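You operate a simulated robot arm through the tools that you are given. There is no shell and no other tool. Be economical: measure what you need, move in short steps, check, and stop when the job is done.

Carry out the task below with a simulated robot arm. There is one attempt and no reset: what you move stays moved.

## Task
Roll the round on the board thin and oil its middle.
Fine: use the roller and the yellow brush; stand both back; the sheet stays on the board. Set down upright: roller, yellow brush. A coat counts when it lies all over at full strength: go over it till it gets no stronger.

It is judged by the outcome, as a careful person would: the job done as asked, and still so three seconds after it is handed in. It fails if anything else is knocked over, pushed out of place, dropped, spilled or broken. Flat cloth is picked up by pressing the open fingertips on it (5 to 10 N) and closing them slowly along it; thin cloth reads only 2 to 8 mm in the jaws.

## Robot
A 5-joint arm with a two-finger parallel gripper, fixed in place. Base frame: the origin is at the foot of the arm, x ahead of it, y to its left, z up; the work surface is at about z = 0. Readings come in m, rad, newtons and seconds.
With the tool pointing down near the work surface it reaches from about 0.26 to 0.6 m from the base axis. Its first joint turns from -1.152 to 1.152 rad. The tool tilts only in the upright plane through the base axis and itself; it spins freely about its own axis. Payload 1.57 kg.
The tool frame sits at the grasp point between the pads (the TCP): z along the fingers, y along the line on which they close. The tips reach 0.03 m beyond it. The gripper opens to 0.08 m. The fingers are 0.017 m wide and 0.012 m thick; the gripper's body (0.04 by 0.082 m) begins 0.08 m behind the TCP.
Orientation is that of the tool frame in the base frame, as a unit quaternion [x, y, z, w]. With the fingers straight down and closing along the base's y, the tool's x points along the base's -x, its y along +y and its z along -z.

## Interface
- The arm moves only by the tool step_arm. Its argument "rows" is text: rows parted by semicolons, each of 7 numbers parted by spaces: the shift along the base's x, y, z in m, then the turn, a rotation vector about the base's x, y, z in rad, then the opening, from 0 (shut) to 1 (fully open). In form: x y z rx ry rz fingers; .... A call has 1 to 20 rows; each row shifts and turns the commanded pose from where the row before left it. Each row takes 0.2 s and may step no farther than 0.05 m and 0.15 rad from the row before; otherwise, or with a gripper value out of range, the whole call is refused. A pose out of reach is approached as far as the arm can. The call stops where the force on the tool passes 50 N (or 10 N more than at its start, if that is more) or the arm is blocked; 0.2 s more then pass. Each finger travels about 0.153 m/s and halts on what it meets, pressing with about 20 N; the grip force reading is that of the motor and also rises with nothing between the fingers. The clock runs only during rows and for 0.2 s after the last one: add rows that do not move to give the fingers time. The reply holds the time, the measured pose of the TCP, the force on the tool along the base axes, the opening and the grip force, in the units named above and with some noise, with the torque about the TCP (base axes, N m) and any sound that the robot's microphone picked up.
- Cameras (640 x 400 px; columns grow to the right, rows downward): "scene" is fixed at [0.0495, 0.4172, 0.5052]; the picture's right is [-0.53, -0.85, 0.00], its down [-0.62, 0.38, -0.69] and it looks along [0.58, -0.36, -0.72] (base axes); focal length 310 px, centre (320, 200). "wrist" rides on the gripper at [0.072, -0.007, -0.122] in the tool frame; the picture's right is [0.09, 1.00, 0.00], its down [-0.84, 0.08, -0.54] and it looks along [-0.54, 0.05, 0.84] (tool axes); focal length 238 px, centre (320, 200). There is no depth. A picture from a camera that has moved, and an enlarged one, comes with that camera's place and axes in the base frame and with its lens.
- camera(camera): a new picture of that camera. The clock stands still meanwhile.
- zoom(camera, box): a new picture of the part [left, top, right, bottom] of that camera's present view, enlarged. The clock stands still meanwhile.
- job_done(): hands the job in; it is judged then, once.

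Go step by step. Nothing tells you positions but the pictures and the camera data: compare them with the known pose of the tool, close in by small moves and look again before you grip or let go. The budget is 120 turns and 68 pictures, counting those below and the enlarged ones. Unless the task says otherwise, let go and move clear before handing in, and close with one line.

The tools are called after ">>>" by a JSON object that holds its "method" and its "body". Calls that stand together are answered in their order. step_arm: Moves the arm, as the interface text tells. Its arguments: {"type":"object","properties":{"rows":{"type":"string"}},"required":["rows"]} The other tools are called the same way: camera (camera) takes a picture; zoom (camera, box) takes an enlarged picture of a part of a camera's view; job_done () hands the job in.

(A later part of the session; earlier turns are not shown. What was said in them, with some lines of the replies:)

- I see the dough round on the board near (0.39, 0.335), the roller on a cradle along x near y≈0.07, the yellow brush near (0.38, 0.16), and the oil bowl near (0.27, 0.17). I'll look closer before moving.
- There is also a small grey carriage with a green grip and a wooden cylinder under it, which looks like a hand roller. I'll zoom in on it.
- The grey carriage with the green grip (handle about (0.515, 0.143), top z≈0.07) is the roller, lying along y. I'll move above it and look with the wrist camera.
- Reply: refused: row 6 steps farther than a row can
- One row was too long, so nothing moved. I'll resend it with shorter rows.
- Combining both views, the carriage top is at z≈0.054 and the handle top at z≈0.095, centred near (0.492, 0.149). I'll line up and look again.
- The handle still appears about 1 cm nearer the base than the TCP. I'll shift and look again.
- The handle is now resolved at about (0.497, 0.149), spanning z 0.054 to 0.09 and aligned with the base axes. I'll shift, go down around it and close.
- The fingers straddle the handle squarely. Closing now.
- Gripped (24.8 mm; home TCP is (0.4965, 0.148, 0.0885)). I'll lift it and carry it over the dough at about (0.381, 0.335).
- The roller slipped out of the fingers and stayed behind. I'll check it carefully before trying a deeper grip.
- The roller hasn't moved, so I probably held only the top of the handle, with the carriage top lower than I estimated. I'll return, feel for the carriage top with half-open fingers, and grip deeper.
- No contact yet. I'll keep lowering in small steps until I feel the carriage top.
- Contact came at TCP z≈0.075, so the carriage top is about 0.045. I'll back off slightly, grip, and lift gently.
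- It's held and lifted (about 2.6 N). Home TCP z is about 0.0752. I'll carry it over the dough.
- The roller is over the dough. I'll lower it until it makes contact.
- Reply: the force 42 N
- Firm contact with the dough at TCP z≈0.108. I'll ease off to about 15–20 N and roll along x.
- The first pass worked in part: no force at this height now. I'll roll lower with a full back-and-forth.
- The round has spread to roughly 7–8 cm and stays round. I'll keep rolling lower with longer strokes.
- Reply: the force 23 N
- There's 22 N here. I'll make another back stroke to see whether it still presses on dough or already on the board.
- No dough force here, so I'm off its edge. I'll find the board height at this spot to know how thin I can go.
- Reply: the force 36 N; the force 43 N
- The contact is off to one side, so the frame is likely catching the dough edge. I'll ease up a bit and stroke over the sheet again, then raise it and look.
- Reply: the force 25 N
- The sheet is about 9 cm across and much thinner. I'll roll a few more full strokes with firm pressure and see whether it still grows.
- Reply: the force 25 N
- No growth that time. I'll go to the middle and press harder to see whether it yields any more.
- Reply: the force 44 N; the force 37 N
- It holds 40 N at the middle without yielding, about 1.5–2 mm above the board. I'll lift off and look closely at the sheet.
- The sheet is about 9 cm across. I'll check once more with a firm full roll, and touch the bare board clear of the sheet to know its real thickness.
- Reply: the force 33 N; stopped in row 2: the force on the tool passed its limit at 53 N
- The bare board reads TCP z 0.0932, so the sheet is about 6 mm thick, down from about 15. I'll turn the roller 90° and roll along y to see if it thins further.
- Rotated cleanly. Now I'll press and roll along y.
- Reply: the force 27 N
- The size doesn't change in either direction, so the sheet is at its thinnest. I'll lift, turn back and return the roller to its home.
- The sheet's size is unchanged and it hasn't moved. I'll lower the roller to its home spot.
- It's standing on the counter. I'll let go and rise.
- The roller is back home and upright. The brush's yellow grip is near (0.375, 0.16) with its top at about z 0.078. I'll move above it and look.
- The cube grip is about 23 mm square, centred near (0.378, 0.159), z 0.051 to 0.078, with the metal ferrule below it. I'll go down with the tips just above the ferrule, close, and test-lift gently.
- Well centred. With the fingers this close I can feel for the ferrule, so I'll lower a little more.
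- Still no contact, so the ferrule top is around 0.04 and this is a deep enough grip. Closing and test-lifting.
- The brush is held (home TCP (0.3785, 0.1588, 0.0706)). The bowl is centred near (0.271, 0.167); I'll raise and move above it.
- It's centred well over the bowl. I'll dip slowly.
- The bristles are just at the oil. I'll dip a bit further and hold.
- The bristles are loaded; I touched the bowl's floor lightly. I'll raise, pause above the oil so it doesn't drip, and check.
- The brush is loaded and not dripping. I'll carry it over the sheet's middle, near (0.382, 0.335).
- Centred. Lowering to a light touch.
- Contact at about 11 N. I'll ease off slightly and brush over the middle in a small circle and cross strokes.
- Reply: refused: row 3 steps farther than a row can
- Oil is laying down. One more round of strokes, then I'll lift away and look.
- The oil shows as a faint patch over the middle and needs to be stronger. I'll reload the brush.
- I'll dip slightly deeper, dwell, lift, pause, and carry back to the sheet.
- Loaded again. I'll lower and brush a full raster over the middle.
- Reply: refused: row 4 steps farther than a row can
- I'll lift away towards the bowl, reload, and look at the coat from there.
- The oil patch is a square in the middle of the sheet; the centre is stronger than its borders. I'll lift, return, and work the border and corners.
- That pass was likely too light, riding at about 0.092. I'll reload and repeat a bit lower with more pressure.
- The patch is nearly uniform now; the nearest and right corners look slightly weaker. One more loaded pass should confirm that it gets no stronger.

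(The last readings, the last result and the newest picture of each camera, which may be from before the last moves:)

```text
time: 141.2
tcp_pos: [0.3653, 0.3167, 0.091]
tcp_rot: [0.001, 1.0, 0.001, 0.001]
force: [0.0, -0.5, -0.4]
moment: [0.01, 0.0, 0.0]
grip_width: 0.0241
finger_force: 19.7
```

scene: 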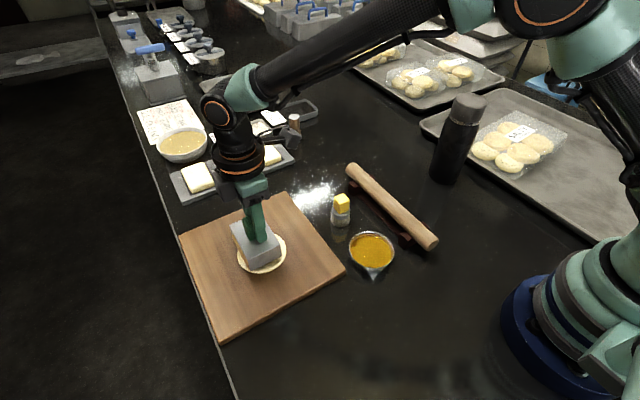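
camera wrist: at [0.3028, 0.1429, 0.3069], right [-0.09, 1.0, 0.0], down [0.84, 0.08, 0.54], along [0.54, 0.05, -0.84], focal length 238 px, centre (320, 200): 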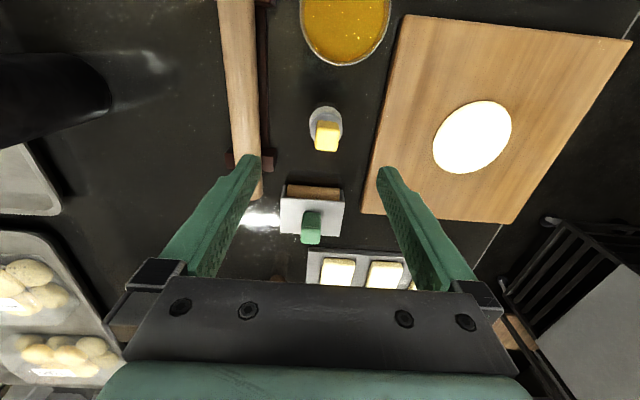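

>>> {"method": "step_arm", "body": {"rows": "0 0 -0.0015 0 0 0 0;0.012 0 0 0 0 0 0;0.012 0 0 0 0 0 0;0.012 0 0 0 0 0 0;0 0.012 0 0 0 0 0;0 0.012 0 0 0 0 0;0 0.013 0 0 0 0 0;-0.012 0 0 0 0 0 0;-0.012 0 0 0 0 0 0;-0.012 0 0 0 0 0 0;0 -0.012 0 0 0 0 0;0 -0.012 0 0 0 0 0;0 -0.013 0 0 0 0 0;0 0 0 0 0 0 0"}}

>>> {"method": "step_arm", "body": {"rows": "0.012 0 0 0 0 0 0;0.012 0 0 0 0 0 0;0.012 0 0 0 0 0 0;0 0.01 0 0 0 0 0;-0.012 0 0 0 0 0 0;-0.012 0 0 0 0 0 0;-0.012 0 0 0 0 0 0;0 0.009 0 0 0 0 0;0.012 0 0 0 0 0 0;0.012 0 0 0 0 0 0;0.012 0 0 0 0 0 0;0 0.009 0 0 0 0 0;-0.012 0 0 0 0 0 0;-0.012 0 0 0 0 0 0;-0.012 0 0 0 0 0 0;0 0.009 0 0 0 0 0;0.012 0 0 0 0 0 0;0.012 0 0 0 0 0 0;0.012 0 0 0 0 0 0;0 0 0 0 0 0 0"}}

>>> {"method": "step_arm", "body": {"rows": "-0.012 0 0 0 0 0 0;-0.012 0 0 0 0 0 0;-0.012 0 0 0 0 0 0;0 -0.012 0 0 0 0 0;0 -0.012 0 0 0 0 0;0 -0.013 0 0 0 0 0;0.012 0 0 0 0 0 0;0.012 0 0 0 0 0 0;0.012 0 0 0 0 0 0;0 0 0.015 0 0 0 0;0 0 0.04 0 0 0 0;-0.0258 -0.03 0 0 0 0 0;-0.0258 -0.03 0 0 0 0 0;-0.0258 -0.03 0 0 0 0 0;-0.0258 -0.03 0 0 0 0 0;-0.0258 -0.03 0 0 0 0 0;0 0 0 0 0 0 0"}}

>>> {"method": "zoom", "body": {"camera": "scene", "box": [230, 210, 300, 280]}}

```text
time: 144.2
tcp_pos: [0.3653, 0.317, 0.0894]
tcp_rot: [0.001, 1.0, 0.0, 0.001]
force: [0.6, -0.1, 1.5]
moment: [0.03, -0.03, 0.03]
grip_width: 0.0239
finger_force: 20.2
```

```text
time: 148.4
tcp_pos: [0.4005, 0.3541, 0.0892]
tcp_rot: [0.001, 1.0, 0.001, 0.002]
force: [0.2, 1.1, -0.2]
moment: [0.03, -0.01, 0.02]
grip_width: 0.0241
finger_force: 19.9
```

```text
time: 152.0
tcp_pos: [0.2712, 0.166, 0.1446]
tcp_rot: [0.002, 1.0, 0.001, 0.001]
force: [0.3, -0.6, -0.4]
moment: [-0.03, 0.0, -0.02]
grip_width: 0.0241
finger_force: 20.0
```

```text
5.71 times, centred on (265, 245) of scene
camera zoom: at [0.0495, 0.4171, 0.5052], right [-0.53, -0.85, 0.0], down [-0.62, 0.38, -0.69], along [0.58, -0.36, -0.72], focal length 1772 px, centre (634, -57)
```

zoom: 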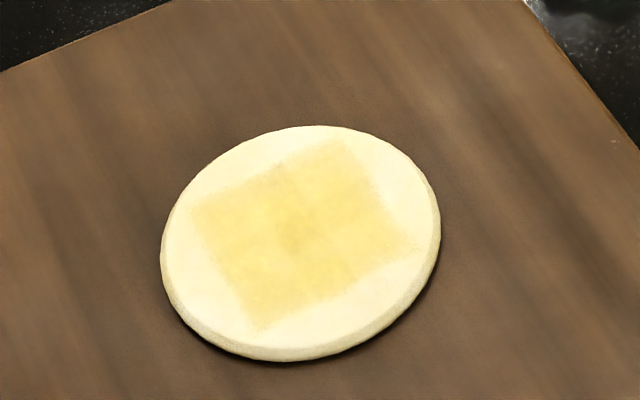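

It's almost unchanged. I'll do one last loaded pass with slightly firmer contact for certainty.

>>> {"method": "step_arm", "body": {"rows": "0 0 -0.03 0 0 0 0;0 0 -0.02 0 0 0 0;0 0 -0.009 0 0 0 0;0 0 -0.001 0 0 0 0;0 0 0 0 0 0 0;0 0 0 0 0 0 0;0 0 0.01 0 0 0 0;0 0 0.02 0 0 0 0;0 0 0 0 0 0 0;0 0 0 0 0 0 0;0 0 0 0 0 0 0;0 0 0.03 0 0 0 0;0.0186 0.0302 0 0 0 0 0;0.0186 0.0302 0 0 0 0 0;0.0186 0.0302 0 0 0 0 0;0.0186 0.0302 0 0 0 0 0;0.0186 0.0302 0 0 0 0 0;0 0 -0.03 0 0 0 0;0 0 -0.02 0 0 0 0;0 0 0 0 0 0 0"}}

>>> {"method": "step_arm", "body": {"rows": "0 0 -0.004 0 0 0 0;0 0 -0.0025 0 0 0 0;0 0 0 0 0 0 0"}}

```text
time: 156.2
tcp_pos: [0.3653, 0.3175, 0.0936]
tcp_rot: [0.001, 1.0, 0.001, 0.001]
force: [-0.3, -0.5, -0.9]
moment: [0.04, -0.02, 0.02]
grip_width: 0.0241
finger_force: 19.8
```

```text
time: 157.0
tcp_pos: [0.3641, 0.3181, 0.0893]
tcp_rot: [0.001, 1.0, 0.001, 0.002]
force: [-2.9, -1.9, 10.7]
moment: [-0.11, 0.07, 0.0]
grip_width: 0.0238
finger_force: 20.1
```

>>> {"method": "step_arm", "body": {"rows": "0.012 0 0 0 0 0 0;0.012 0 0 0 0 0 0;0.012 0 0 0 0 0 0;0 0.01 0 0 0 0 0;-0.012 0 0 0 0 0 0;-0.012 0 0 0 0 0 0;-0.012 0 0 0 0 0 0;0 0.009 0 0 0 0 0;0.012 0 0 0 0 0 0;0.012 0 0 0 0 0 0;0.012 0 0 0 0 0 0;0 0.009 0 0 0 0 0;-0.012 0 0 0 0 0 0;-0.012 0 0 0 0 0 0;-0.012 0 0 0 0 0 0;0 0.009 0 0 0 0 0;0.012 0 0 0 0 0 0;0.012 0 0 0 0 0 0;0.012 0 0 0 0 0 0;0 0 0 0 0 0 0"}}

>>> {"method": "step_arm", "body": {"rows": "0 -0.012 -0.0005 0 0 0 0;0 -0.012 0 0 0 0 0;0 -0.013 0 0 0 0 0;-0.01 0 0 0 0 0 0;0 0.012 0 0 0 0 0;0 0.012 0 0 0 0 0;0 0.013 0 0 0 0 0;-0.009 0 0 0 0 0 0;0 -0.012 0 0 0 0 0;0 -0.012 0 0 0 0 0;0 -0.013 0 0 0 0 0;-0.009 0 0 0 0 0 0;0 0.012 0 0 0 0 0;0 0.012 0 0 0 0 0;0 0.013 0 0 0 0 0;-0.008 0 0 0 0 0 0;0 -0.012 0 0 0 0 0;0 -0.012 0 0 0 0 0;0 -0.013 0 0 0 0 0;0 0 0 0 0 0 0"}}

>>> {"method": "step_arm", "body": {"rows": "0 0 0.015 0 0 0 0;0 0 0.04 0 0 0 0;-0.0186 -0.0302 0 0 0 0 0;-0.0186 -0.0302 0 0 0 0 0;-0.0186 -0.0302 0 0 0 0 0;-0.0186 -0.0302 0 0 0 0 0;-0.0186 -0.0302 0 0 0 0 0;0 0 0 0 0 0 0"}}

>>> {"method": "zoom", "body": {"camera": "scene", "box": [230, 210, 300, 280]}}

```text
time: 161.2
tcp_pos: [0.4005, 0.3552, 0.0885]
tcp_rot: [0.002, 1.0, 0.001, 0.001]
force: [-4.2, 0.2, 12.7]
moment: [0.0, 0.29, -0.02]
grip_width: 0.0242
finger_force: 20.4
```

```text
time: 165.4
tcp_pos: [0.3642, 0.3167, 0.0883]
tcp_rot: [0.001, 1.0, 0.0, 0.0]
force: [-0.6, 2.7, 6.5]
moment: [0.15, -0.04, 0.01]
grip_width: 0.0244
finger_force: 19.9
```

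```text
time: 167.2
tcp_pos: [0.2705, 0.1642, 0.1428]
tcp_rot: [0.0, 1.0, 0.001, 0.001]
force: [0.0, -0.5, 0.1]
moment: [0.0, 0.04, 0.01]
grip_width: 0.024
finger_force: 19.7
```

```text
5.71 times, centred on (265, 245) of scene
camera zoom: at [0.0495, 0.4171, 0.5052], right [-0.53, -0.85, 0.0], down [-0.62, 0.38, -0.69], along [0.58, -0.36, -0.72], focal length 1772 px, centre (634, -57)
```

zoom: 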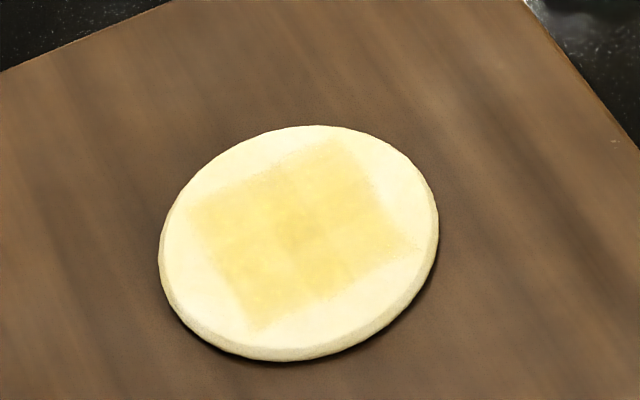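

The coat is even and got no stronger. Now I'll stand the brush back at its home.

>>> {"method": "step_arm", "body": {"rows": "0 0 0 0 0 0 0;0.036 -0.002 0 0 0 0 0;0.036 -0.002 0 0 0 0 0;0.036 -0.0015 0 0 0 0 0;0 0 -0.04 0 0 0 0;0 0 -0.02 0 0 0 0;0 0 -0.01 0 0 0 0;0 0 0 0 0 0 0"}}

>>> {"method": "step_arm", "body": {"rows": "0 0 -0.002 0 0 0 0;0 0 0 0 0 0 0"}}

>>> {"method": "step_arm", "body": {"rows": "0 0 -0.0015 0 0 0 0;0 0 0 0 0 0 0"}}

```text
time: 169.0
tcp_pos: [0.3794, 0.1612, 0.0722]
tcp_rot: [0.001, 1.0, 0.001, 0.001]
force: [-0.6, -0.3, -0.4]
moment: [0.0, -0.02, 0.0]
grip_width: 0.0244
finger_force: 19.6
```

```text
time: 169.6
tcp_pos: [0.3797, 0.1605, 0.0702]
tcp_rot: [0.001, 1.0, 0.0, 0.001]
force: [0.7, -0.2, -0.1]
moment: [0.0, 0.01, 0.0]
grip_width: 0.0241
finger_force: 19.9
```

```text
time: 170.2
tcp_pos: [0.3805, 0.1604, 0.069]
tcp_rot: [0.001, 1.0, 0.0, 0.001]
force: [-0.2, 0.1, 0.3]
moment: [-0.01, 0.0, -0.02]
grip_width: 0.024
finger_force: 20.3
```

>>> {"method": "step_arm", "body": {"rows": "-0.0015 -0.001 -0.0015 0 0 0 0;0 0 0 0 0 0 0"}}

>>> {"method": "step_arm", "body": {"rows": "0 0 -0.0015 0 0 0 0;0 0 0 0 0 0 0"}}

```text
time: 170.8
tcp_pos: [0.3776, 0.1596, 0.068]
tcp_rot: [0.001, 1.0, 0.0, 0.001]
force: [0.6, -1.2, -0.4]
moment: [0.01, -0.01, -0.01]
grip_width: 0.0242
finger_force: 20.0
```

```text
time: 171.4
tcp_pos: [0.3778, 0.1605, 0.0664]
tcp_rot: [0.001, 1.0, 0.0, 0.001]
force: [0.0, 0.7, -0.2]
moment: [0.03, 0.01, -0.01]
grip_width: 0.024
finger_force: 20.1
```

>>> {"method": "step_arm", "body": {"rows": "0 0 -0.0015 0 0 0 0;0 0 0 0 0 0 0"}}

>>> {"method": "zoom", "body": {"camera": "scene", "box": [300, 150, 400, 240]}}

```text
time: 172.0
tcp_pos: [0.3776, 0.1612, 0.065]
tcp_rot: [0.001, 1.0, 0.0, 0.001]
force: [-0.6, -0.6, -0.8]
moment: [0.0, -0.03, -0.02]
grip_width: 0.024
finger_force: 19.8
```

```text
4.44 times, centred on (350, 195) of scene
camera zoom: at [0.0495, 0.4172, 0.5052], right [-0.53, -0.85, 0.0], down [-0.62, 0.38, -0.69], along [0.58, -0.36, -0.72], focal length 1378 px, centre (187, 222)
```

zoom: 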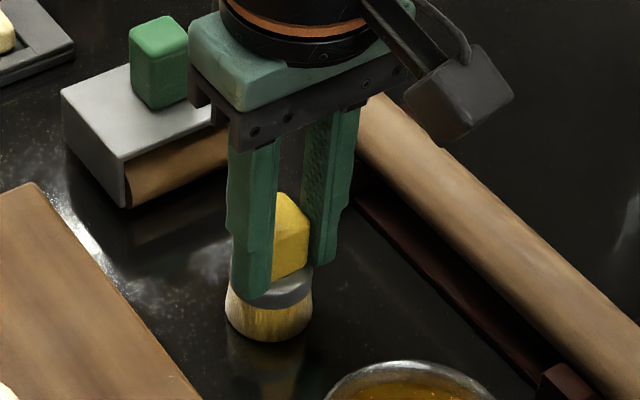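

The brush is about at the counter and 3–4 mm off its original spot. I'll correct that and keep feeling down.

>>> {"method": "step_arm", "body": {"rows": "-0.001 -0.003 0.001 0 0 0 0;0 0 -0.0015 0 0 0 0;0 0 0 0 0 0 0"}}

>>> {"method": "step_arm", "body": {"rows": "0 0 -0.001 0 0 0 0;0 0 0 0 0 0 0"}}

>>> {"method": "step_arm", "body": {"rows": "0 0 -0.001 0 0 0 0;0 0 0 0 0 0 0"}}

```text
time: 172.8
tcp_pos: [0.3773, 0.1578, 0.0643]
tcp_rot: [0.001, 1.0, -0.001, 0.001]
force: [-1.1, 0.5, -1.0]
moment: [-0.01, -0.01, 0.03]
grip_width: 0.0239
finger_force: 19.9
```

```text
time: 173.4
tcp_pos: [0.3763, 0.1581, 0.0637]
tcp_rot: [0.001, 1.0, 0.0, 0.001]
force: [-6.4, -2.1, 16.7]
moment: [-0.16, 0.28, -0.01]
grip_width: 0.0239
finger_force: 20.2
```

```text
time: 174.0
tcp_pos: [0.3771, 0.1587, 0.0637]
tcp_rot: [0.001, 1.0, 0.001, 0.002]
force: [-12.0, -2.7, 38.8]
moment: [-0.14, 0.45, -0.02]
grip_width: 0.024
finger_force: 20.1
```

It's firmly on the counter. I'll ease the pressure off, open gently and rise straight up.

>>> {"method": "step_arm", "body": {"rows": "0 0 0.0018 0 0 0 0;0 0 0 0 0 0 0;0 0 0 0 0 0 0.1;0 0 0 0 0 0 0.35;0 0 0 0 0 0 0.45;0 0 0 0 0 0 0.6;0 0 0 0 0 0 0.7;0 0 0.02 0 0 0 0.8;0 0 0.03 0 0 0 0.9;0 0 0.04 0 0 0 1;0 0 0.04 0 0 0 1;-0.04 0 0.02 0 0 0 1;0 0 0 0 0 0 1;0 0 0 0 0 0 1"}}

>>> {"method": "camera", "body": {"camera": "scene"}}

>>> {"method": "zoom", "body": {"camera": "scene", "box": [280, 140, 420, 260]}}

```text
time: 177.0
tcp_pos: [0.3367, 0.1582, 0.2136]
tcp_rot: [0.001, 1.0, -0.001, 0.001]
force: [-0.2, 0.1, 0.1]
moment: [-0.04, -0.02, 0.01]
grip_width: 0.0799
finger_force: 0.1
```

```text
2 pictures are left
```

scene: 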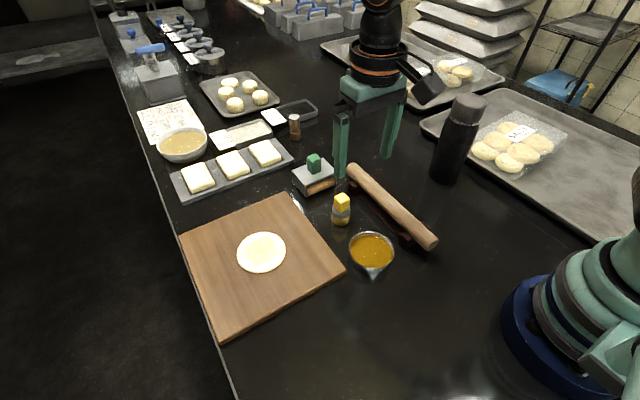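

```text
3.33 times, centred on (350, 200) of scene
camera zoom: at [0.0495, 0.4172, 0.5052], right [-0.53, -0.85, 0.0], down [-0.62, 0.38, -0.69], along [0.58, -0.36, -0.72], focal length 1034 px, centre (220, 200)
```

zoom: 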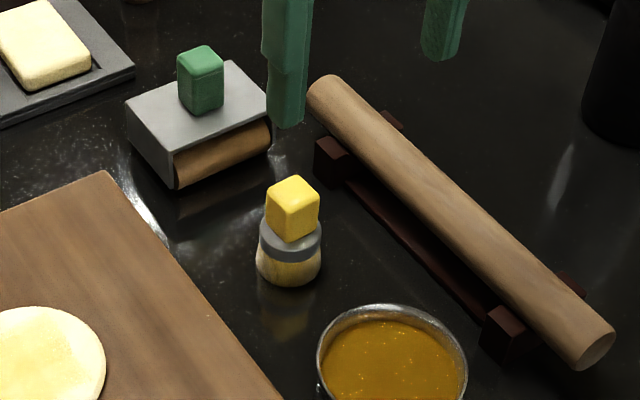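

Both tools stand upright in their places. The thin, oiled sheet lies on the board, the bowl is where it was, and the arm is clear, so I'm handing in.

>>> {"method": "job_done", "body": {}}

```text
The job is handed in.
```

The round is rolled from about 6 cm to 9 cm across, until it spread no further, and its middle is oiled until the coat got no stronger. The sheet stays on the board; the roller and yellow brush stand upright back in their places, the brush within a few millimetres of its original spot.
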